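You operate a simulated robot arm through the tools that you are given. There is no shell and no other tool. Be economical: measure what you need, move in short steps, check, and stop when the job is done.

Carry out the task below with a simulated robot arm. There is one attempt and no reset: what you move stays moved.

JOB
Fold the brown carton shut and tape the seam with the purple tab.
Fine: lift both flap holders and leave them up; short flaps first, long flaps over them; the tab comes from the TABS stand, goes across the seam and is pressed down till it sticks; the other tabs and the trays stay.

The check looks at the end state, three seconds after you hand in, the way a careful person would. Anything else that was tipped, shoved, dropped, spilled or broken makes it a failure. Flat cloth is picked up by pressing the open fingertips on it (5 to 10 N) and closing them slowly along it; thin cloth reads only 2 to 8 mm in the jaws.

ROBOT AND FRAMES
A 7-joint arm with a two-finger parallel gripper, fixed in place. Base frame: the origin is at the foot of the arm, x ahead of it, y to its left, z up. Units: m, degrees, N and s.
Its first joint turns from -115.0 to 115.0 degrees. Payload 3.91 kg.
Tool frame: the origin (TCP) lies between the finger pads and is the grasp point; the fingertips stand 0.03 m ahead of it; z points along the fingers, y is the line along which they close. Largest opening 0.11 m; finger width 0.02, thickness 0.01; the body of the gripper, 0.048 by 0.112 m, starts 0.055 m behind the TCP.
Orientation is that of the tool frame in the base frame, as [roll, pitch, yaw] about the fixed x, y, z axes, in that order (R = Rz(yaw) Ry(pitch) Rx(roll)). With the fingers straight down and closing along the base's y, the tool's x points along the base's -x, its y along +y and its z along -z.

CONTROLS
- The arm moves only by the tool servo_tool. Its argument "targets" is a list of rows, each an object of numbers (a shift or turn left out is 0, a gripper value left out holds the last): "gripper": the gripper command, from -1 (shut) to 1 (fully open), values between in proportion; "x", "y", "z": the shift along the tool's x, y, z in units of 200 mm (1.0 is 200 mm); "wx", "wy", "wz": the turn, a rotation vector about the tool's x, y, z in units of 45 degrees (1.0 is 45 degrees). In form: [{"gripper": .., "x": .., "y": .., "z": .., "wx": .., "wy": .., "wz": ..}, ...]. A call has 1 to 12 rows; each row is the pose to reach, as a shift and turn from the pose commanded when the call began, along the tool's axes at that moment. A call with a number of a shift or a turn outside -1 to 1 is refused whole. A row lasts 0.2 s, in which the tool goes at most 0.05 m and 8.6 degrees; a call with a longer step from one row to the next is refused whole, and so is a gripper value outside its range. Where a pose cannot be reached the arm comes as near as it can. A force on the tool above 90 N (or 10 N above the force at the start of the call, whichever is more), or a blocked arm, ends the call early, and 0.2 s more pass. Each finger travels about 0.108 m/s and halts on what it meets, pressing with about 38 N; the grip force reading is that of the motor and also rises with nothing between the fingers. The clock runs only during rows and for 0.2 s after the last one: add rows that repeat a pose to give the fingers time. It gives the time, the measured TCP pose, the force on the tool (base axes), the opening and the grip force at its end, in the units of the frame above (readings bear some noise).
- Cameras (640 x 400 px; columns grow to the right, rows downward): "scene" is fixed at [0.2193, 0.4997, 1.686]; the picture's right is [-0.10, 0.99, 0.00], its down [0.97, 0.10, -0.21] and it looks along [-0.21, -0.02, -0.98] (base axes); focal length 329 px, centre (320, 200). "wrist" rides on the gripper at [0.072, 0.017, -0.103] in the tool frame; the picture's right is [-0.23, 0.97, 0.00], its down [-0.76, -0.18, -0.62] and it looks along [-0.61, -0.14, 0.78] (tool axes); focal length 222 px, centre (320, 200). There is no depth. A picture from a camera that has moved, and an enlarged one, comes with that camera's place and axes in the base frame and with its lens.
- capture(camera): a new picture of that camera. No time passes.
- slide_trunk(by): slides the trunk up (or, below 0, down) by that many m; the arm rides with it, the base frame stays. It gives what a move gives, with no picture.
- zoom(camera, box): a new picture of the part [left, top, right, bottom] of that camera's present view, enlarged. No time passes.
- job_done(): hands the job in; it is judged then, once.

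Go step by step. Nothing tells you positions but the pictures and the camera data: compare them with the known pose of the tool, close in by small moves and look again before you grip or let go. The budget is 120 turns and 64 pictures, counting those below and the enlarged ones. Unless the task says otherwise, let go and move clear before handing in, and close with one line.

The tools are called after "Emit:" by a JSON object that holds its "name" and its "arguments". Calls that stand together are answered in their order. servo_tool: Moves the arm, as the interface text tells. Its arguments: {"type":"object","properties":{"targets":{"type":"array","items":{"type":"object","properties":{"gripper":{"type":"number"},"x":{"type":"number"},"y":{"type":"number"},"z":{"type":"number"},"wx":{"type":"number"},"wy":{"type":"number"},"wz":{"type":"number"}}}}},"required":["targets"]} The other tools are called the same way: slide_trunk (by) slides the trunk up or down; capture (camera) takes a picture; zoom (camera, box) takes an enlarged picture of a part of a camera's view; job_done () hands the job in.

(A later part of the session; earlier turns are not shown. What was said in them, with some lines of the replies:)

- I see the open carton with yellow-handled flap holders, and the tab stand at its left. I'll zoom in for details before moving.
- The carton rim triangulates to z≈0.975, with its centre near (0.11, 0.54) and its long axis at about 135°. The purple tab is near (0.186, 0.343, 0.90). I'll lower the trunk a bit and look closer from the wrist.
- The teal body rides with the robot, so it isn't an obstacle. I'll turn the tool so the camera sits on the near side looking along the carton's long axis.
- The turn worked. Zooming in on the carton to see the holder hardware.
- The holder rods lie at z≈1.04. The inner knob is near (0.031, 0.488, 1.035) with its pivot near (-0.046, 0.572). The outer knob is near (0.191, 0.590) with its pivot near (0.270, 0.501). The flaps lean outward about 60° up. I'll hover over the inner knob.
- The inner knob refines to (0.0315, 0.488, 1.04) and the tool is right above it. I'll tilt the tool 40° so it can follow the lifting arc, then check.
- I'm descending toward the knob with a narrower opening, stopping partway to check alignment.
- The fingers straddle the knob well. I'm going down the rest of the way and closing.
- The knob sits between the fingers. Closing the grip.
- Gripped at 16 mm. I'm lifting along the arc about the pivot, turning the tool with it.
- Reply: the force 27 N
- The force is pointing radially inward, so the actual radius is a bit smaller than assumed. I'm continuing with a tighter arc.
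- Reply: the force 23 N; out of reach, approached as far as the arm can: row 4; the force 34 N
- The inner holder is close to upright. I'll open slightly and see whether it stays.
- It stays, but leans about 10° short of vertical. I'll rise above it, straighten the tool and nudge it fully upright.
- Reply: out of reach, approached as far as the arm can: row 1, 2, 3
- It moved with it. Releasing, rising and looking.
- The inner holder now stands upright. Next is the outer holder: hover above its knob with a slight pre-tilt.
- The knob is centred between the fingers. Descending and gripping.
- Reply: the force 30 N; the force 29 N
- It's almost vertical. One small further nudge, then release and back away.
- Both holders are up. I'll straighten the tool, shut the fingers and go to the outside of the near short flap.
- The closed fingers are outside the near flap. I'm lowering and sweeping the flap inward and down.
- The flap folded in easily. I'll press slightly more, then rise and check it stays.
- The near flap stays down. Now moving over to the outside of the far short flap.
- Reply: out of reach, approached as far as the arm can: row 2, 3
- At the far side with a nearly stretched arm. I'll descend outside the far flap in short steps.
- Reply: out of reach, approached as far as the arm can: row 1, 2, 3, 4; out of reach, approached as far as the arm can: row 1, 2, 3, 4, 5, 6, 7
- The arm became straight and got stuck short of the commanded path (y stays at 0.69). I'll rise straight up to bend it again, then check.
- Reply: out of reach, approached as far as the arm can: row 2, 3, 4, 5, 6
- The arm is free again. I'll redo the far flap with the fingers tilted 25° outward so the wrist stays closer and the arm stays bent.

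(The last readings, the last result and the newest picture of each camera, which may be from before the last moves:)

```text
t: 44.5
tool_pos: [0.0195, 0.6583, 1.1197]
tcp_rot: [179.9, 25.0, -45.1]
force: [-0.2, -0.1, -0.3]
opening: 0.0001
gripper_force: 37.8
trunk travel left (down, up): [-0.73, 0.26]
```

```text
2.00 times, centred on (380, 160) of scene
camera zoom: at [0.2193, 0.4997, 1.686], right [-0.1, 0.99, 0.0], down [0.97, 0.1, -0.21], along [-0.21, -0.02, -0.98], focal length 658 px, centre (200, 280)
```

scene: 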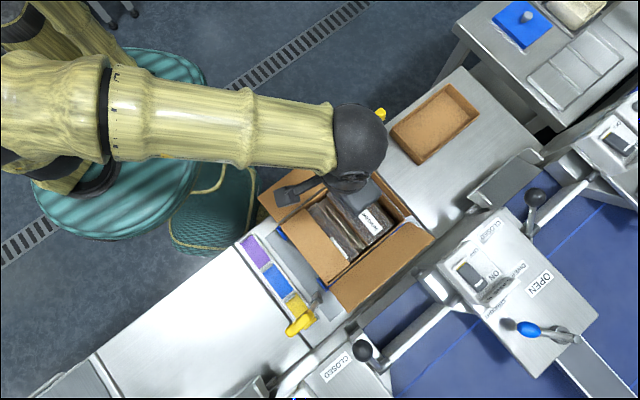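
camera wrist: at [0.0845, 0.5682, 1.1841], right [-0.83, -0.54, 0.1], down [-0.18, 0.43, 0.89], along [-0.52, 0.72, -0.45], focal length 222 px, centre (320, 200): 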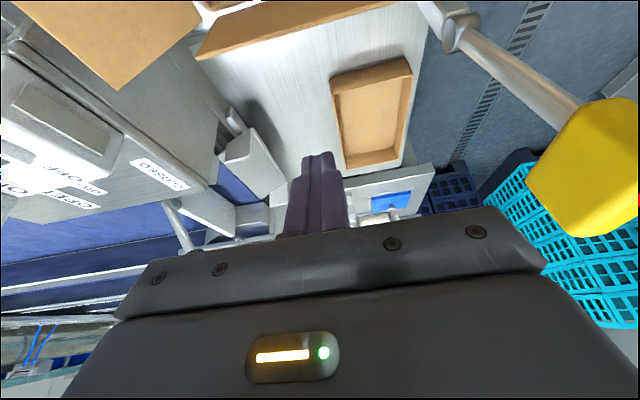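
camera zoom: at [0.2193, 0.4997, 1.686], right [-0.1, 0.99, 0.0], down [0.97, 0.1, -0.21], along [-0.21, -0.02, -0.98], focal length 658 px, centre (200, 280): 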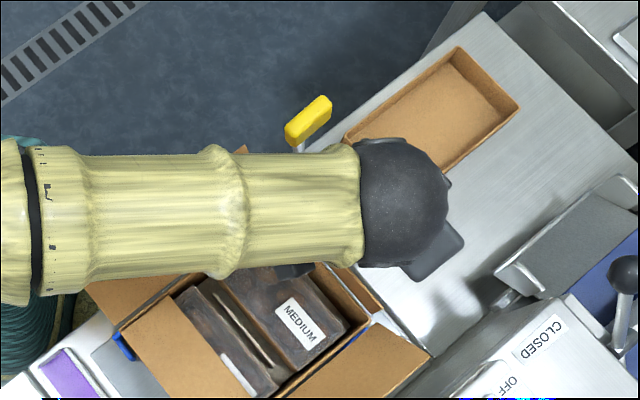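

Emit:
{"name": "servo_tool", "arguments": {"targets": [{"x": 0.062, "z": 0.19}, {"x": 0.157, "z": 0.395}, {"x": 0.293, "z": 0.332}, {"x": 0.384, "z": 0.29}, {"x": 0.461, "z": 0.254}, {"x": 0.55, "z": 0.256}, {"x": 0.636, "z": 0.299}, {"x": 0.707, "z": 0.332}]}}

Emit:
{"name": "capture", "arguments": {"camera": "wrist"}}

```text
t: 46.3
tool_pos: [0.0886, 0.5875, 1.0049]
tcp_rot: [-179.8, 25.1, -44.9]
force: [-1.2, 3.3, 7.2]
opening: 0.0002
gripper_force: 37.9
trunk travel left (down, up): [-0.73, 0.26]
```

```text
23 pictures are left
camera wrist: at [0.1522, 0.4964, 1.067], right [-0.83, -0.54, 0.09], down [-0.18, 0.42, 0.89], along [-0.52, 0.72, -0.45], focal length 222 px, centre (320, 200)
```

wrist: 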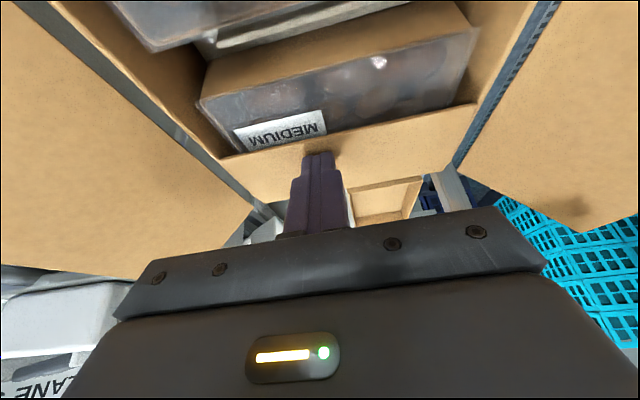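

I'm not sure whether the far flap is fully in, so I'll press a touch, rise and look.

Emit:
{"name": "servo_tool", "arguments": {"targets": [{"x": 0.01, "z": 0.02}, {"x": -0.04, "z": -0.09}, {"x": -0.125, "z": -0.27}, {"x": -0.21, "z": -0.45}, {"x": -0.1, "z": -0.6}, {"x": 0.1, "z": -0.7}, {"x": 0.3, "z": -0.8}]}}

Emit:
{"name": "capture", "arguments": {"camera": "wrist"}}

Emit:
{"name": "zoom", "arguments": {"camera": "scene", "box": [240, 120, 460, 320]}}

```text
t: 47.9
tool_pos: [0.1748, 0.4976, 1.1205]
tcp_rot: [-180.0, 25.0, -45.0]
force: [0.3, -1.0, 0.0]
opening: 0.0
gripper_force: 38.2
trunk travel left (down, up): [-0.73, 0.26]
```

```text
22 pictures are left
camera wrist: at [0.2414, 0.4081, 1.1848], right [-0.83, -0.54, 0.1], down [-0.18, 0.43, 0.89], along [-0.52, 0.72, -0.45], focal length 222 px, centre (320, 200)
```

wrist: 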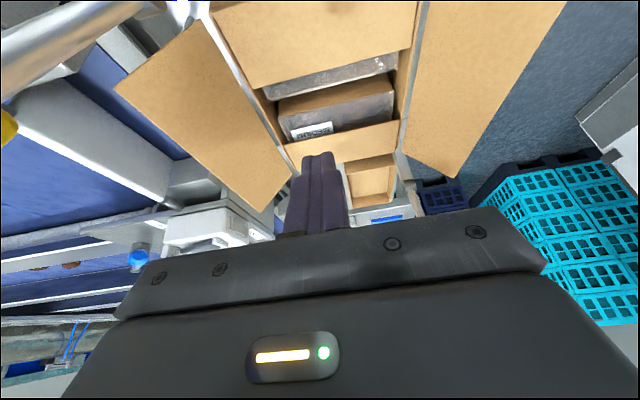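

```text
2.00 times, centred on (350, 220) of scene
camera zoom: at [0.2193, 0.4997, 1.686], right [-0.1, 0.99, 0.0], down [0.97, 0.1, -0.21], along [-0.21, -0.02, -0.98], focal length 658 px, centre (260, 160)
```

zoom: 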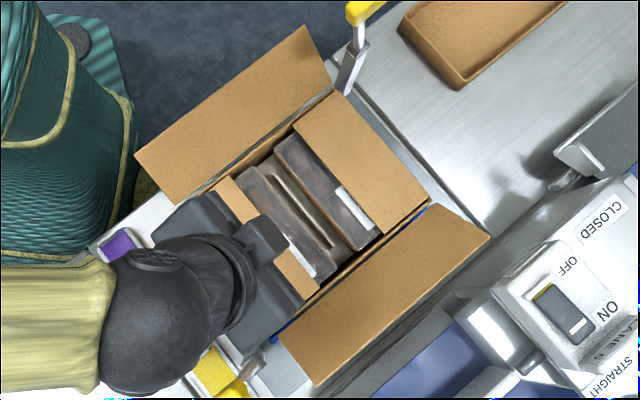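

Both short flaps are folded in. Next is the outer long flap: straighten the tool and go to its outside with a slight outward tilt.

Emit:
{"name": "servo_tool", "arguments": {"targets": [{"wy": 0.18}, {"wy": 0.36}, {"wy": 0.555}]}}

Emit:
{"name": "servo_tool", "arguments": {"targets": [{"x": -0.01, "y": -0.19, "wx": 0.09}, {"x": -0.03, "y": -0.38, "wx": 0.18}, {"x": -0.053, "y": -0.57, "wx": 0.27}, {"x": -0.053, "y": -0.74, "wx": 0.27}]}}

Emit:
{"name": "capture", "arguments": {"camera": "wrist"}}

```text
refused: row 3 steps farther than a row can; nothing moved
```

```text
t: 48.9
tool_pos: [0.2739, 0.6119, 1.1268]
tcp_rot: [-167.9, 24.9, -45.1]
force: [-1.0, -0.1, 0.2]
opening: 0.0003
gripper_force: 37.5
trunk travel left (down, up): [-0.73, 0.26]
```

```text
20 pictures are left
camera wrist: at [0.3211, 0.5086, 1.185], right [-0.88, -0.47, -0.09], down [-0.26, 0.33, 0.91], along [-0.39, 0.82, -0.41], focal length 222 px, centre (320, 200)
```

wrist: 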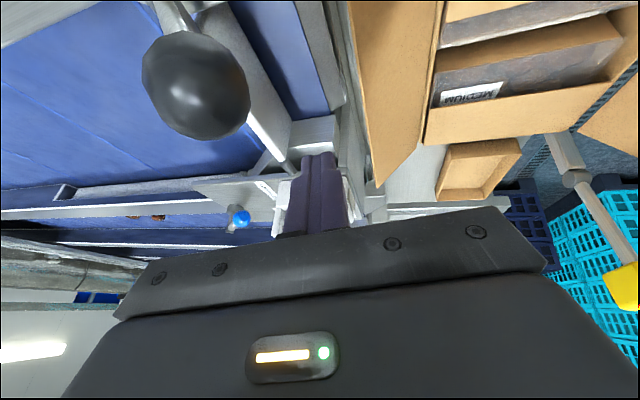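

There's a black-ball lever near (0.34, 0.59, 1.11), uncomfortably close to the camera side. I'll back off over the box, straighten the tool, and turn it so the camera sits on the box side instead.

Emit:
{"name": "servo_tool", "arguments": {"targets": [{"y": 0.18, "z": -0.038, "wx": 0}, {"x": 0.02, "y": 0.36, "z": -0.077, "wx": -0.09}, {"x": 0.05, "y": 0.54, "z": -0.115, "wx": -0.18}, {"x": 0.05, "y": 0.724, "z": -0.154, "wx": -0.27}]}}

Emit:
{"name": "servo_tool", "arguments": {"targets": [{"wy": 0.14}, {"wy": 0.28}, {"wy": 0.42}, {"wy": 0.555}]}}

Emit:
{"name": "servo_tool", "arguments": {"targets": [{"wz": 0.166}, {"wz": 0.333}, {"wz": 0.5}, {"wz": 0.666}, {"wz": 0.833}, {"wz": 1.0}]}}

Emit:
{"name": "servo_tool", "arguments": {"targets": [{"wz": 0.166}, {"wz": 0.333}, {"wz": 0.5}, {"wz": 0.666}, {"wz": 0.833}, {"wz": 1.0}]}}

```text
t: 49.9
tool_pos: [0.1747, 0.4987, 1.1227]
tcp_rot: [-179.9, 24.9, -45.0]
force: [0.0, 0.1, 0.5]
opening: 0.0
gripper_force: 37.5
trunk travel left (down, up): [-0.73, 0.26]
```

```text
t: 50.9
tool_pos: [0.1733, 0.4992, 1.1239]
tcp_rot: [-179.9, -0.2, -45.0]
force: [0.1, -0.7, -0.6]
opening: 0.0
gripper_force: 37.2
trunk travel left (down, up): [-0.73, 0.26]
```

```text
t: 52.3
tool_pos: [0.1727, 0.5002, 1.1214]
tcp_rot: [-180.0, 0.0, -90.3]
force: [0.2, 0.0, 0.7]
opening: 0.0
gripper_force: 37.4
trunk travel left (down, up): [-0.73, 0.26]
```

```text
t: 53.7
tool_pos: [0.1754, 0.4993, 1.122]
tcp_rot: [-179.9, 0.0, -135.3]
force: [1.5, -0.3, 0.3]
opening: 0.0001
gripper_force: 37.6
trunk travel left (down, up): [-0.73, 0.26]
```

Emit:
{"name": "servo_tool", "arguments": {"targets": [{"x": -0.15, "y": 0.07, "wy": -0.09}, {"x": -0.3, "y": 0.14, "wy": -0.18}, {"x": -0.45, "y": 0.21, "wy": -0.267}, {"x": -0.6, "y": 0.28, "wy": -0.267}, {"x": -0.754, "y": 0.347, "wy": -0.267}]}}

Emit:
{"name": "capture", "arguments": {"camera": "wrist"}}

```text
t: 54.9
tool_pos: [0.2334, 0.6561, 1.1222]
tcp_rot: [-179.9, 12.0, -135.0]
force: [-0.6, 0.2, 0.5]
opening: 0.0
gripper_force: 37.7
trunk travel left (down, up): [-0.73, 0.26]
```

```text
19 pictures are left
camera wrist: at [0.1571, 0.6025, 1.2076], right [-0.53, 0.85, 0.05], down [0.56, 0.31, 0.77], along [0.64, 0.43, -0.64], focal length 222 px, centre (320, 200)
```

wrist: 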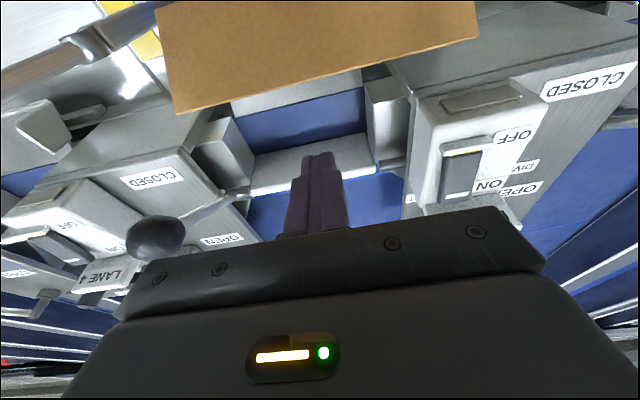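

Emit:
{"name": "servo_tool", "arguments": {"targets": [{"x": -0.04, "z": 0.01}, {"x": -0.005, "z": 0.18}, {"x": 0.035, "z": 0.36}, {"x": 0.072, "z": 0.53}]}}

Emit:
{"name": "capture", "arguments": {"camera": "wrist"}}

```text
t: 55.9
tool_pos: [0.2353, 0.6605, 1.0163]
tcp_rot: [180.0, 11.9, -134.9]
force: [-0.1, 0.6, -0.2]
opening: 0.0
gripper_force: 37.8
trunk travel left (down, up): [-0.73, 0.26]
```

```text
18 pictures are left
camera wrist: at [0.1585, 0.6071, 1.1016], right [-0.53, 0.85, 0.05], down [0.56, 0.31, 0.77], along [0.63, 0.44, -0.64], focal length 222 px, centre (320, 200)
```

wrist: 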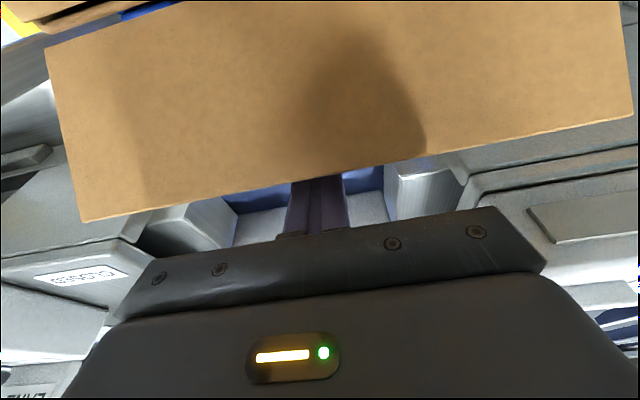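

The fingers are behind the outer flap. Pulling it up and over.

Emit:
{"name": "servo_tool", "arguments": {"targets": [{"x": 0.1, "z": -0.021}, {"x": 0.196, "z": -0.042}, {"x": 0.29, "z": -0.06}, {"x": 0.367, "z": -0.078}, {"x": 0.43, "z": -0.091}, {"x": 0.489, "z": -0.104}, {"x": 0.579, "z": -0.113}, {"x": 0.664, "z": -0.1}, {"x": 0.718, "z": -0.086}]}}

Emit:
{"name": "capture", "arguments": {"camera": "wrist"}}

```text
t: 56.6
tool_pos: [0.226, 0.6448, 1.0198]
tcp_rot: [179.2, 14.7, -135.6]
force: [21.5, 26.3, -11.3]
opening: 0.0003
gripper_force: 37.7
trunk travel left (down, up): [-0.73, 0.26]
stopped in row 3: the force on the tool passed its limit (the readings are from after the stop); the commanded pose is now the measured one
```

```text
17 pictures are left
camera wrist: at [0.1455, 0.5887, 1.1022], right [-0.53, 0.85, 0.07], down [0.54, 0.27, 0.79], along [0.65, 0.45, -0.6], focal length 222 px, centre (320, 200)
```

wrist: 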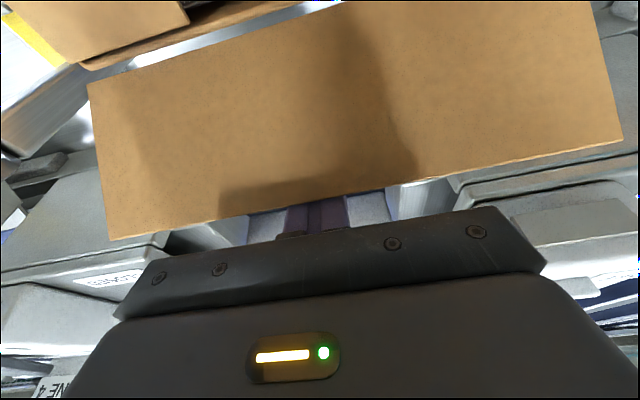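

The flap edge jams when pushed purely inward, because it lies too flat. I'll back off, go lower, and follow the edge's arc upward instead.

Emit:
{"name": "servo_tool", "arguments": {"targets": [{"x": -0.058, "z": 0.015, "wy": 0.03}, {"x": -0.04, "z": 0.08, "wy": 0.06}, {"x": -0.02, "z": 0.16, "wy": 0.06}]}}

```text
t: 57.4
tool_pos: [0.2291, 0.6492, 1.0]
tcp_rot: [178.8, 12.4, -135.6]
force: [9.1, 12.4, 38.9]
opening: 0.0002
gripper_force: 37.9
trunk travel left (down, up): [-0.73, 0.26]
```

The tip touched something beneath, so I'm easing up 12 mm and checking.

Emit:
{"name": "servo_tool", "arguments": {"targets": [{"x": -0.012, "z": -0.03}, {"x": -0.022, "z": -0.06}]}}

Emit:
{"name": "capture", "arguments": {"camera": "wrist"}}

Emit:
{"name": "zoom", "arguments": {"camera": "scene", "box": [280, 140, 460, 320]}}

```text
t: 58.0
tool_pos: [0.2286, 0.6501, 1.0022]
tcp_rot: [179.4, 11.3, -135.3]
force: [12.3, 10.6, 0.7]
opening: 0.0
gripper_force: 37.8
trunk travel left (down, up): [-0.73, 0.26]
```

```text
16 pictures are left
camera wrist: at [0.1524, 0.5963, 1.0886], right [-0.53, 0.85, 0.05], down [0.57, 0.31, 0.76], along [0.63, 0.43, -0.65], focal length 222 px, centre (320, 200)
```

wrist: 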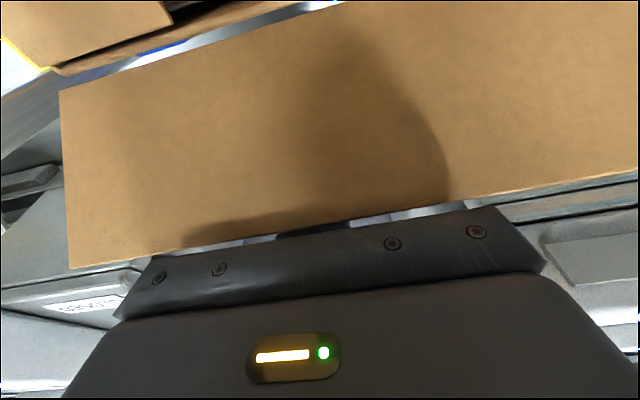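

```text
2.22 times, centred on (370, 230) of scene
camera zoom: at [0.2193, 0.4997, 1.686], right [-0.1, 0.99, 0.0], down [0.97, 0.1, -0.21], along [-0.21, -0.02, -0.98], focal length 731 px, centre (209, 133)
```

zoom: 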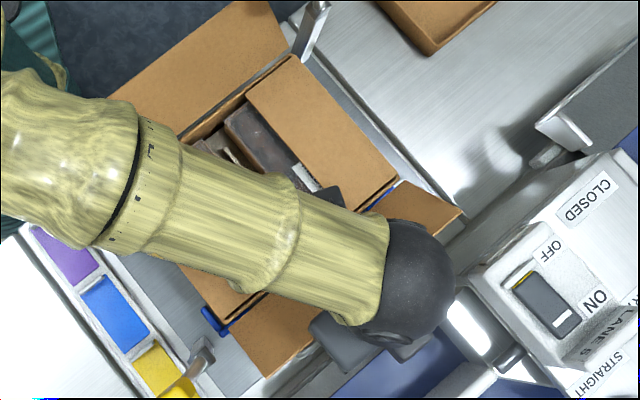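

The flap edge (z≈1.04) had met the gripper body. Now I'll follow its arc, rising and straightening the tool as I pull in.

Emit:
{"name": "servo_tool", "arguments": {"targets": [{"x": 0.03, "z": -0.052, "wy": 0.04}, {"x": 0.063, "z": -0.104, "wy": 0.08}, {"x": 0.095, "z": -0.136, "wy": 0.12}, {"x": 0.127, "z": -0.168, "wy": 0.16}, {"x": 0.163, "z": -0.19, "wy": 0.2}, {"x": 0.2, "z": -0.213, "wy": 0.25}, {"x": 0.278, "z": -0.239, "wy": 0.25}, {"x": 0.357, "z": -0.255, "wy": 0.25}]}}

Emit:
{"name": "capture", "arguments": {"camera": "wrist"}}

```text
t: 58.7
tool_pos: [0.2293, 0.6448, 1.0191]
tcp_rot: [179.5, 8.7, -135.8]
force: [33.0, 36.4, -22.2]
opening: 0.0
gripper_force: 37.9
trunk travel left (down, up): [-0.73, 0.26]
stopped in row 3: the force on the tool passed its limit (the readings are from after the stop); the commanded pose is now the measured one
```

```text
14 pictures are left
camera wrist: at [0.1559, 0.5951, 1.111], right [-0.52, 0.85, 0.04], down [0.6, 0.33, 0.73], along [0.61, 0.4, -0.68], focal length 222 px, centre (320, 200)
```

wrist: 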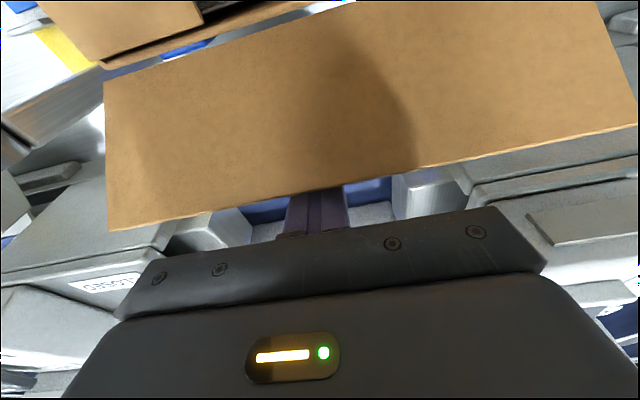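

The fingertip is probably catching the fixture rail under the flap, since there was an upward force at tip z≈0.97. I'll back out, raise the tip above 1.0 and pull again.

Emit:
{"name": "servo_tool", "arguments": {"targets": [{"x": -0.06, "z": 0.009}, {"x": -0.073, "z": -0.08}, {"x": -0.01, "z": -0.09}, {"x": 0.06, "z": -0.1}, {"x": 0.184, "z": -0.119}, {"x": 0.3075, "z": -0.138}, {"x": 0.406, "z": -0.153}, {"x": 0.48, "z": -0.164}]}}

Emit:
{"name": "capture", "arguments": {"camera": "wrist"}}

```text
t: 60.5
tool_pos: [0.1489, 0.5672, 1.0409]
tcp_rot: [179.5, 8.1, -135.7]
force: [-0.1, 0.4, -0.2]
opening: 0.0
gripper_force: 37.6
trunk travel left (down, up): [-0.73, 0.26]
```

```text
13 pictures are left
camera wrist: at [0.0761, 0.518, 1.1334], right [-0.52, 0.85, 0.04], down [0.61, 0.33, 0.72], along [0.6, 0.4, -0.69], focal length 222 px, centre (320, 200)
```

wrist: 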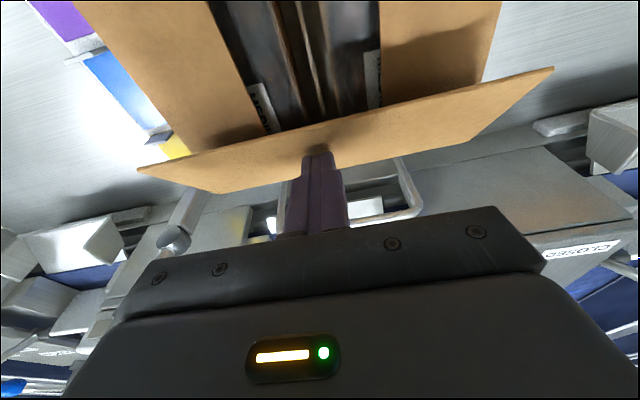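

The flap is coming over now. Pressing it down.

Emit:
{"name": "servo_tool", "arguments": {"targets": [{"x": 0.058, "z": 0.052}, {"x": 0.116, "z": 0.105}, {"x": 0.147, "z": 0.146}, {"x": 0.147, "z": 0.165}, {"x": 0.147, "z": 0.05}, {"x": 0.147, "z": -0.15}, {"x": 0.147, "z": -0.35}, {"x": 0.147, "z": -0.55}]}}

Emit:
{"name": "zoom", "arguments": {"camera": "scene", "box": [230, 100, 450, 340]}}

```text
t: 62.3
tool_pos: [0.1178, 0.5325, 1.1469]
tcp_rot: [179.3, 8.3, -135.6]
force: [-0.4, -1.1, 0.1]
opening: 0.0001
gripper_force: 37.2
trunk travel left (down, up): [-0.73, 0.26]
```

```text
1.67 times, centred on (340, 220) of scene
camera zoom: at [0.2193, 0.4997, 1.686], right [-0.1, 0.99, 0.0], down [0.97, 0.1, -0.21], along [-0.21, -0.02, -0.98], focal length 548 px, centre (287, 167)
```

zoom: 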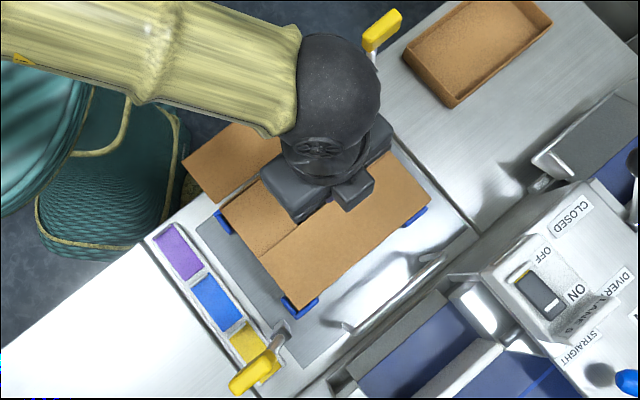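

The outer flap is folded. The outer holder leans slightly past vertical but is still up. Now going to the base side for the inner long flap, with the fingers tilted toward the box.

Emit:
{"name": "servo_tool", "arguments": {"targets": [{"x": 0.2, "z": -0.029, "wy": -0.08}, {"x": 0.4, "z": -0.058, "wy": -0.16}, {"x": 0.6, "z": -0.087, "wy": -0.24}, {"x": 0.8, "z": -0.116, "wy": -0.32}, {"x": 0.98, "z": -0.1425, "wy": -0.37}]}}

Emit:
{"name": "servo_tool", "arguments": {"targets": [{"x": 0.085, "z": 0.18}, {"x": 0.17, "z": 0.36}, {"x": 0.254, "z": 0.54}]}}

Emit:
{"name": "capture", "arguments": {"camera": "wrist"}}

```text
t: 63.5
tool_pos: [-0.0072, 0.3991, 1.1477]
tcp_rot: [179.4, 25.0, -138.1]
force: [0.9, -0.1, 0.0]
opening: 0.0
gripper_force: 37.9
trunk travel left (down, up): [-0.73, 0.26]
```

```text
t: 64.3
tool_pos: [-0.0058, 0.3994, 1.0378]
tcp_rot: [178.0, 25.6, -139.1]
force: [0.1, 0.2, -0.2]
opening: 0.0
gripper_force: 38.2
trunk travel left (down, up): [-0.73, 0.26]
```

```text
11 pictures are left
camera wrist: at [-0.0973, 0.3378, 1.0996], right [-0.49, 0.86, 0.13], down [0.45, 0.13, 0.89], along [0.75, 0.49, -0.45], focal length 222 px, centre (320, 200)
```

wrist: 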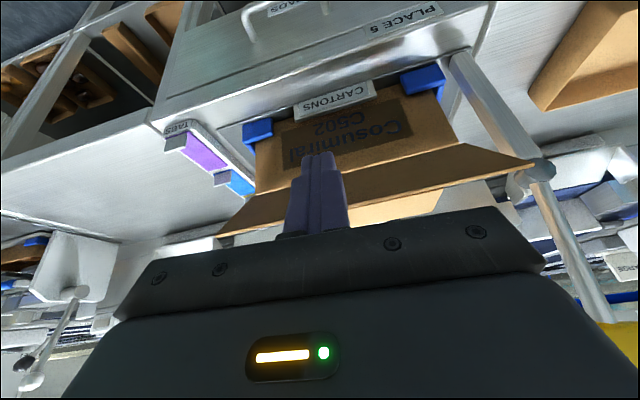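

A good view: the finger is outside the inner flap. Sweeping it over.

Emit:
{"name": "servo_tool", "arguments": {"targets": [{"x": -0.09, "z": 0.043}, {"x": -0.18, "z": 0.086}, {"x": -0.349, "z": 0.139}, {"x": -0.468, "z": 0.18}, {"x": -0.541, "z": 0.259}, {"x": -0.583, "z": 0.346}, {"x": -0.606, "z": 0.412}, {"x": -0.612, "z": 0.459}]}}

Emit:
{"name": "capture", "arguments": {"camera": "wrist"}}

```text
t: 66.3
tool_pos: [0.079, 0.503, 1.0075]
tcp_rot: [178.1, 25.9, -136.1]
force: [-1.8, 1.3, 22.1]
opening: 0.0
gripper_force: 38.0
trunk travel left (down, up): [-0.73, 0.26]
stopped in row 8: the force on the tool passed its limit (the readings are from after the stop); the commanded pose is now the measured one
```

```text
10 pictures are left
camera wrist: at [-0.0102, 0.436, 1.0696], right [-0.54, 0.83, 0.13], down [0.44, 0.15, 0.89], along [0.72, 0.53, -0.44], focal length 222 px, centre (320, 200)
```

wrist: 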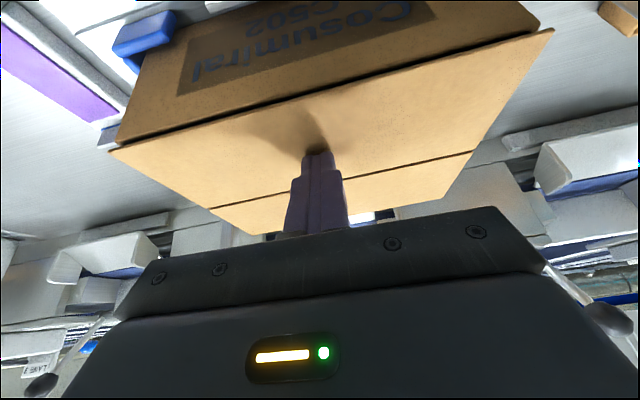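

The inner flap lies flat with the seam visible, near n-centre (0.118, 0.533) at z≈0.976. Next I'll go above the purple tab at about (0.186, 0.343) and look at it.

Emit:
{"name": "servo_tool", "arguments": {"targets": [{"x": -0.1, "z": -0.2}, {"x": -0.197, "z": -0.405}, {"x": -0.16, "z": -0.42, "y": -0.2, "wy": 0.14}, {"x": -0.12, "z": -0.44, "y": -0.4, "wy": 0.28}, {"x": -0.08, "z": -0.46, "y": -0.6, "wy": 0.42}, {"x": -0.04, "z": -0.48, "y": -0.8, "wy": 0.575}, {"x": -0.028, "z": -0.487, "y": -0.945, "wy": 0.575}]}}

Emit:
{"name": "capture", "arguments": {"camera": "wrist"}}

```text
t: 67.9
tool_pos: [0.1878, 0.3411, 1.0874]
tcp_rot: [178.8, -0.4, -135.3]
force: [0.5, -0.4, -0.7]
opening: 0.0001
gripper_force: 38.3
trunk travel left (down, up): [-0.73, 0.26]
```

```text
9 pictures are left
camera wrist: at [0.1272, 0.3013, 1.1919], right [-0.52, 0.85, 0.02], down [0.68, 0.4, 0.61], along [0.51, 0.33, -0.79], focal length 222 px, centre (320, 200)
```

wrist: 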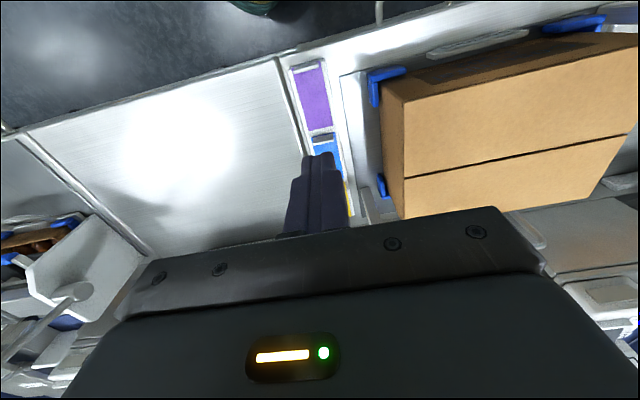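

Emit:
{"name": "zoom", "arguments": {"camera": "wrist", "box": [270, 40, 370, 150]}}

```text
3.64 times, centred on (320, 95) of wrist
camera zoom: at [0.1272, 0.3013, 1.1919], right [-0.52, 0.85, 0.02], down [0.68, 0.4, 0.61], along [0.51, 0.33, -0.79], focal length 808 px, centre (320, 582)
```

zoom: 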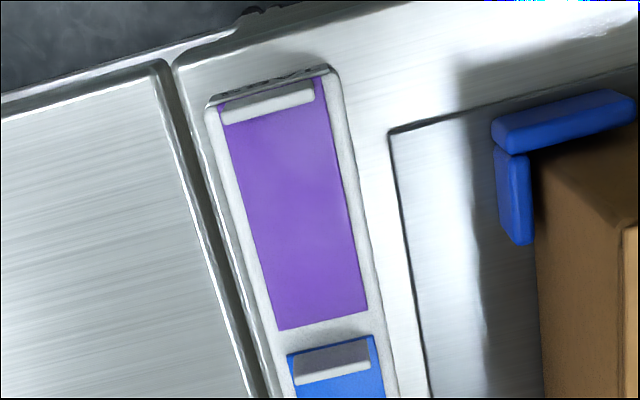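

The tab has an upright fin at its base-side end, about 6 mm thick, 35 mm long and 17 mm high, near (0.160, 0.314). I'll turn the tool 90° so the fingers close across the fin, then hover over it.

Emit:
{"name": "servo_tool", "arguments": {"targets": [{"wz": -0.166, "gripper": -0.7}, {"wz": -0.333}, {"wz": -0.5}, {"wz": -0.666}, {"wz": -0.833}, {"wz": -1.0}]}}

Emit:
{"name": "servo_tool", "arguments": {"targets": [{"wz": -0.166, "gripper": -0.7}, {"wz": -0.333}, {"wz": -0.5}, {"wz": -0.666}, {"wz": -0.833}, {"wz": -1.0}]}}

```text
t: 69.3
tool_pos: [0.1883, 0.3422, 1.0872]
tcp_rot: [178.9, 0.5, -90.1]
force: [-0.1, -0.2, 0.5]
opening: 0.0165
gripper_force: 0.0
trunk travel left (down, up): [-0.73, 0.26]
```

```text
t: 70.7
tool_pos: [0.1889, 0.3422, 1.0869]
tcp_rot: [179.5, 1.2, -45.2]
force: [-0.2, 0.5, -1.0]
opening: 0.0165
gripper_force: 0.1
trunk travel left (down, up): [-0.73, 0.26]
```

Emit:
{"name": "servo_tool", "arguments": {"targets": [{"y": 0.2, "wy": 0.027, "gripper": -0.45}, {"y": 0.2, "z": 0.2, "wy": 0.027}, {"y": 0.2, "z": 0.4, "wy": 0.027}, {"y": 0.2, "z": 0.56, "wy": 0.027}]}}

Emit:
{"name": "capture", "arguments": {"camera": "wrist"}}

```text
t: 71.7
tool_pos: [0.1574, 0.3165, 0.975]
tcp_rot: [179.6, 0.0, -45.3]
force: [-0.2, 0.3, -0.1]
opening: 0.0301
gripper_force: 0.2
trunk travel left (down, up): [-0.73, 0.26]
```

```text
7 pictures are left
camera wrist: at [0.1981, 0.253, 1.0796], right [-0.85, -0.52, 0.01], down [-0.41, 0.67, 0.62], along [-0.33, 0.53, -0.78], focal length 222 px, centre (320, 200)
```

wrist: 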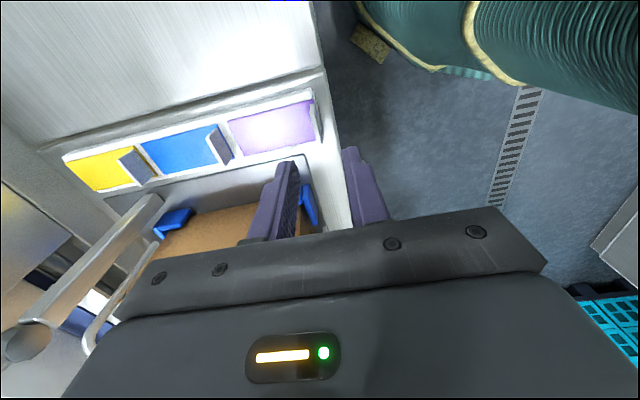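

The fin is centred in the closing direction and about 18 mm further along tool x. Shifting and lowering around it.

Emit:
{"name": "servo_tool", "arguments": {"targets": [{"x": 0.09}, {"x": 0.09, "z": 0.08}, {"x": 0.09, "z": 0.14}, {"x": 0.09, "z": 0.19}]}}

Emit:
{"name": "zoom", "arguments": {"camera": "wrist", "box": [200, 90, 440, 240]}}

```text
t: 72.7
tool_pos: [0.1719, 0.3021, 0.9389]
tcp_rot: [179.5, -0.1, -45.3]
force: [0.9, -0.3, -0.3]
opening: 0.0304
gripper_force: 0.1
trunk travel left (down, up): [-0.73, 0.26]
```

```text
2.67 times, centred on (320, 165) of wrist
camera zoom: at [0.2097, 0.2391, 1.0419], right [-0.85, -0.52, 0.01], down [-0.41, 0.67, 0.62], along [-0.33, 0.53, -0.78], focal length 592 px, centre (320, 293)
```

zoom: 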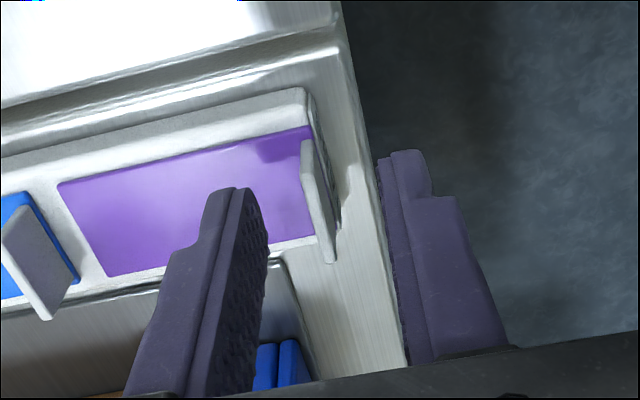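

The fin is between the fingers and well centred. I'll lower a few mm and close.

Emit:
{"name": "servo_tool", "arguments": {"targets": [{"x": -0.01, "z": 0.02}, {"x": -0.01, "z": 0.02, "gripper": -0.7}, {"x": -0.01, "z": 0.02, "gripper": -0.9}, {"x": -0.01, "z": 0.02, "gripper": -1}, {"x": -0.01, "z": 0.02, "gripper": -1}]}}

```text
t: 73.9
tool_pos: [0.1697, 0.3029, 0.9352]
tcp_rot: [179.6, 0.0, -45.3]
force: [0.0, 0.7, 0.5]
opening: 0.0
gripper_force: 38.0
trunk travel left (down, up): [-0.73, 0.26]
```

It closed on nothing, so the tips are still above the fin. Opening and lowering in small steps with force checks.

Emit:
{"name": "servo_tool", "arguments": {"targets": [{"gripper": -0.7}, {"gripper": -0.5}, {"gripper": -0.5, "z": 0.02}, {"z": 0.04}]}}

Emit:
{"name": "zoom", "arguments": {"camera": "wrist", "box": [240, 100, 400, 200]}}

```text
t: 74.9
tool_pos: [0.1682, 0.3044, 0.9267]
tcp_rot: [179.5, -0.1, -45.3]
force: [-0.2, -0.2, -0.5]
opening: 0.0273
gripper_force: 0.1
trunk travel left (down, up): [-0.73, 0.26]
```

```text
4.00 times, centred on (320, 150) of wrist
camera zoom: at [0.2083, 0.2411, 1.0305], right [-0.85, -0.52, 0.01], down [-0.41, 0.67, 0.62], along [-0.33, 0.53, -0.78], focal length 888 px, centre (320, 400)
```

zoom: 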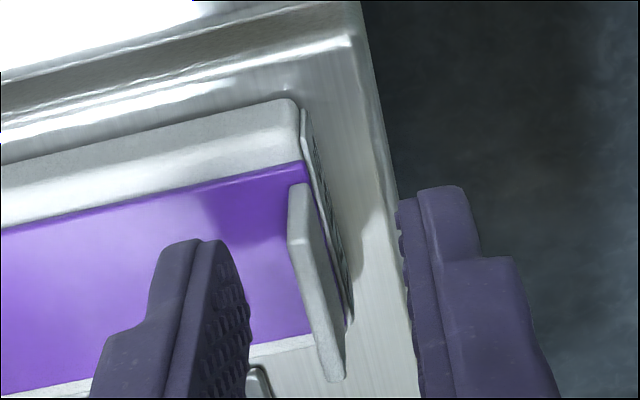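

Emit:
{"name": "servo_tool", "arguments": {"targets": [{"x": -0.02, "y": -0.01, "z": 0.025}, {"x": -0.04, "y": -0.01, "z": 0.05}]}}

```text
t: 75.5
tool_pos: [0.164, 0.3125, 0.9167]
tcp_rot: [179.5, 0.0, -45.3]
force: [-0.2, 1.3, -1.1]
opening: 0.0276
gripper_force: 0.1
trunk travel left (down, up): [-0.73, 0.26]
```

Emit:
{"name": "servo_tool", "arguments": {"targets": [{"gripper": -0.7}, {"gripper": -0.9}, {"gripper": -1}, {"gripper": -1}]}}

```text
t: 76.5
tool_pos: [0.1658, 0.3117, 0.9167]
tcp_rot: [179.5, -0.1, -45.3]
force: [0.7, -0.2, 0.8]
opening: 0.0022
gripper_force: 38.1
trunk travel left (down, up): [-0.73, 0.26]
```

Now it grips something 2.2 mm thick, which is the fin. For a deeper hold I'll reopen, go down 6 mm and re-grip.

Emit:
{"name": "servo_tool", "arguments": {"targets": [{"gripper": -0.8}, {"gripper": -0.65}, {"z": 0.015}, {"z": 0.03}]}}

```text
t: 77.5
tool_pos: [0.1642, 0.3113, 0.9109]
tcp_rot: [179.6, 0.0, -45.3]
force: [0.7, -0.1, 5.7]
opening: 0.0194
gripper_force: 0.0
trunk travel left (down, up): [-0.73, 0.26]
```

Light contact at tip z≈0.881, which is the tab or stand surface. Up 1.5 mm and closing.

Emit:
{"name": "servo_tool", "arguments": {"targets": [{"z": -0.008}, {"z": -0.008, "gripper": -0.85}, {"z": -0.008, "gripper": -1}, {"z": -0.008, "gripper": -1}]}}

Emit:
{"name": "servo_tool", "arguments": {"targets": [{"z": -0.1}, {"z": -0.25}, {"z": -0.45}, {"z": -0.65}, {"z": -0.85}]}}

Emit:
{"name": "capture", "arguments": {"camera": "wrist"}}

```text
t: 78.5
tool_pos: [0.1652, 0.3117, 0.9128]
tcp_rot: [179.5, 0.0, -45.2]
force: [0.6, 0.2, 0.3]
opening: 0.0021
gripper_force: 38.2
trunk travel left (down, up): [-0.73, 0.26]
```

```text
t: 79.7
tool_pos: [0.1657, 0.3123, 1.0828]
tcp_rot: [179.6, 0.0, -45.3]
force: [-0.2, 0.4, -1.1]
opening: 0.002
gripper_force: 38.3
trunk travel left (down, up): [-0.73, 0.26]
```

```text
4 pictures are left
camera wrist: at [0.2048, 0.2495, 1.1858], right [-0.85, -0.52, 0.01], down [-0.41, 0.67, 0.62], along [-0.33, 0.53, -0.78], focal length 222 px, centre (320, 200)
```

wrist: 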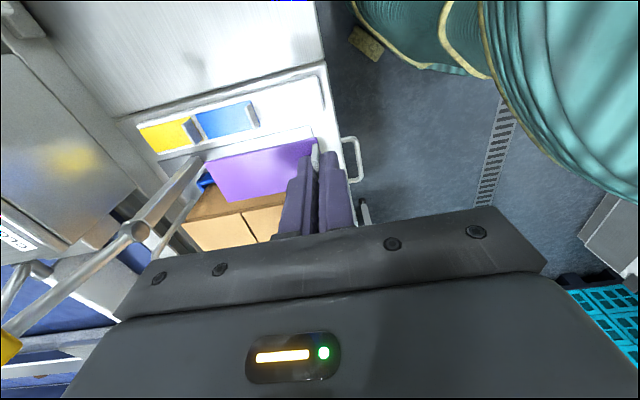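

The purple tab is held level by its fin and extends about 80 mm along +n, already oriented across the seam. Carrying it so its centre lies over the seam's middle.

Emit:
{"name": "servo_tool", "arguments": {"targets": [{"x": -0.19, "y": -0.08}, {"x": -0.38, "y": -0.16}, {"x": -0.57, "y": -0.24}, {"x": -0.76, "y": -0.32}, {"x": -0.92, "y": -0.39}, {"x": -0.9715, "y": -0.4135}, {"x": -0.9715, "y": -0.4135, "z": 0.12}, {"x": -0.9715, "y": -0.4135, "z": 0.24}]}}

Emit:
{"name": "capture", "arguments": {"camera": "wrist"}}

```text
t: 81.5
tool_pos: [0.0884, 0.5102, 1.0317]
tcp_rot: [179.5, 0.0, -45.3]
force: [0.2, 0.2, 0.2]
opening: 0.0022
gripper_force: 38.6
trunk travel left (down, up): [-0.73, 0.26]
```

```text
3 pictures are left
camera wrist: at [0.1267, 0.4468, 1.1353], right [-0.85, -0.52, 0.01], down [-0.41, 0.67, 0.62], along [-0.33, 0.53, -0.78], focal length 222 px, centre (320, 200)
```

wrist: 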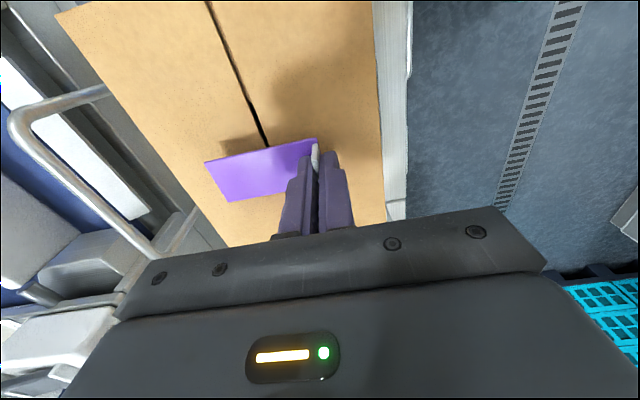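

The seam is at n≈0.460 and the tab centre at ≈0.462, so it's well placed. Lowering to touch.

Emit:
{"name": "servo_tool", "arguments": {"targets": [{"z": 0.04}, {"z": 0.08}, {"z": 0.1}]}}

```text
t: 82.3
tool_pos: [0.087, 0.5092, 1.0134]
tcp_rot: [179.5, 0.0, -45.4]
force: [-0.4, 0.6, 0.1]
opening: 0.0019
gripper_force: 37.9
trunk travel left (down, up): [-0.73, 0.26]
```

Emit:
{"name": "servo_tool", "arguments": {"targets": [{"z": 0.01}, {"z": 0.02}, {"z": 0.03}]}}

```text
t: 83.1
tool_pos: [0.0875, 0.5085, 1.0105]
tcp_rot: [179.8, 0.2, -45.2]
force: [1.3, 3.3, 17.1]
opening: 0.0022
gripper_force: 38.1
trunk travel left (down, up): [-0.73, 0.26]
```

Contact at 17 N. I'll release the fin, rise, shut the fingers and press on the tab's middle.

Emit:
{"name": "servo_tool", "arguments": {"targets": [{"z": 0.0}, {"gripper": -0.9}, {"gripper": -0.75}, {"gripper": -0.65}, {"z": -0.1}, {"z": -0.25}, {"z": -0.25, "y": -0.1, "gripper": -1}, {"z": -0.25, "y": -0.2, "gripper": -1}, {"z": -0.12, "y": -0.2}, {"z": -0.04, "y": -0.2}]}}

Emit:
{"name": "capture", "arguments": {"camera": "wrist"}}

```text
t: 85.3
tool_pos: [0.1164, 0.5371, 1.0158]
tcp_rot: [179.5, 0.0, -45.3]
force: [-0.9, 0.1, 0.1]
opening: 0.0003
gripper_force: 37.7
trunk travel left (down, up): [-0.73, 0.26]
```

```text
2 pictures are left
camera wrist: at [0.1555, 0.4744, 1.1196], right [-0.85, -0.52, 0.01], down [-0.41, 0.67, 0.62], along [-0.33, 0.53, -0.78], focal length 222 px, centre (320, 200)
```

wrist: 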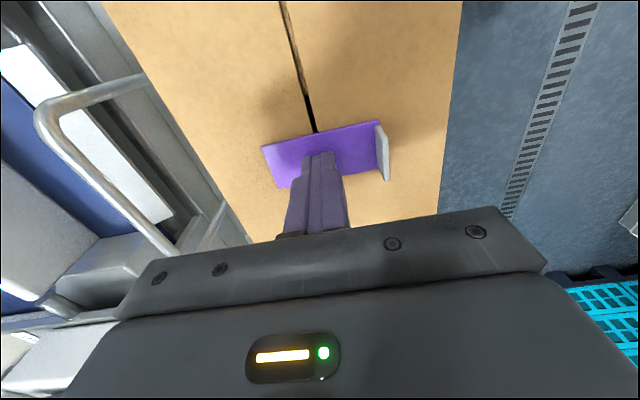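

The tab lies across the seam. Pressing down on its middle.

Emit:
{"name": "servo_tool", "arguments": {"targets": [{"z": 0.02}, {"z": 0.03}, {"z": 0.04}, {"z": 0.05}]}}

```text
t: 86.3
tool_pos: [0.1146, 0.537, 1.009]
tcp_rot: [179.8, 0.3, -45.3]
force: [0.4, 5.4, 29.6]
opening: 0.0002
gripper_force: 37.5
trunk travel left (down, up): [-0.73, 0.26]
```

Emit:
{"name": "servo_tool", "arguments": {"targets": [{"z": 0.01}, {"z": 0.01}, {"z": 0.01}, {"z": 0.01}, {"z": 0.01}]}}

Emit:
{"name": "servo_tool", "arguments": {"targets": [{"z": -0.08}, {"z": -0.08, "y": -0.12}, {"z": -0.02, "y": -0.12}, {"z": -0.005, "y": -0.12}, {"z": 0.0, "y": -0.12}, {"z": 0.0, "y": -0.12}, {"z": 0.0, "y": -0.12}]}}

Emit:
{"name": "servo_tool", "arguments": {"targets": [{"z": -0.08}, {"z": -0.08, "y": 0.12}, {"z": -0.08, "y": 0.22}, {"z": -0.02, "y": 0.22}, {"z": -0.005, "y": 0.22}, {"z": 0.0, "y": 0.22}, {"z": 0.0, "y": 0.22}]}}

```text
t: 87.5
tool_pos: [0.1148, 0.5362, 1.0078]
tcp_rot: [-179.9, 0.4, -45.4]
force: [0.7, 9.5, 49.9]
opening: 0.0
gripper_force: 37.1
trunk travel left (down, up): [-0.73, 0.26]
```

```text
t: 89.1
tool_pos: [0.1342, 0.5528, 1.0077]
tcp_rot: [-179.9, 0.5, -45.4]
force: [4.7, 1.7, 53.7]
opening: 0.0
gripper_force: 37.6
trunk travel left (down, up): [-0.73, 0.26]
```

```text
t: 90.7
tool_pos: [0.1012, 0.5211, 1.008]
tcp_rot: [-179.9, 0.4, -45.3]
force: [0.3, -0.2, 50.4]
opening: 0.0
gripper_force: 38.2
trunk travel left (down, up): [-0.73, 0.26]
```

Pressed at three places with about 50 N each. Rising clear and taking a final look.

Emit:
{"name": "servo_tool", "arguments": {"targets": [{"z": -0.1}, {"z": -0.3}, {"z": -0.5}, {"z": -0.7}, {"z": -0.9, "y": 0.1}, {"z": -0.9, "y": 0.3}, {"z": -0.9, "y": 0.5}, {"z": -0.9, "y": 0.7}, {"z": -0.9, "y": 0.9}]}}

Emit:
{"name": "zoom", "arguments": {"camera": "scene", "box": [210, 80, 450, 340]}}

```text
t: 92.7
tool_pos: [-0.0255, 0.3962, 1.1874]
tcp_rot: [179.6, 0.1, -45.3]
force: [0.4, 0.6, -0.4]
opening: 0.0001
gripper_force: 38.1
trunk travel left (down, up): [-0.73, 0.26]
```

```text
1.54 times, centred on (330, 210) of scene
camera zoom: at [0.2193, 0.4997, 1.686], right [-0.1, 0.99, 0.0], down [0.97, 0.1, -0.21], along [-0.21, -0.02, -0.98], focal length 506 px, centre (305, 185)
```

zoom: 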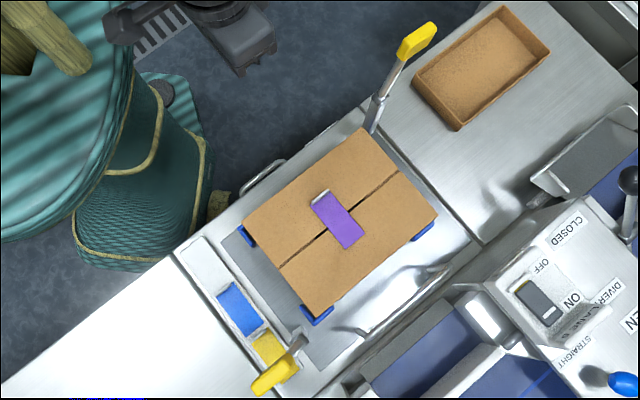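

The carton is shut with the purple tab pressed across the seam. Both holders rest in their raised position, and the blue and yellow tabs and the trays haven't moved. The arm is clear, so I'm handing in.

Emit:
{"name": "job_done", "arguments": {}}

```text
The job is handed in.
```

The carton is folded shut, short flaps under long, with the purple tab pressed across the seam at about 50 N and both flap holders left up, each leaning roughly 25–30° past vertical.
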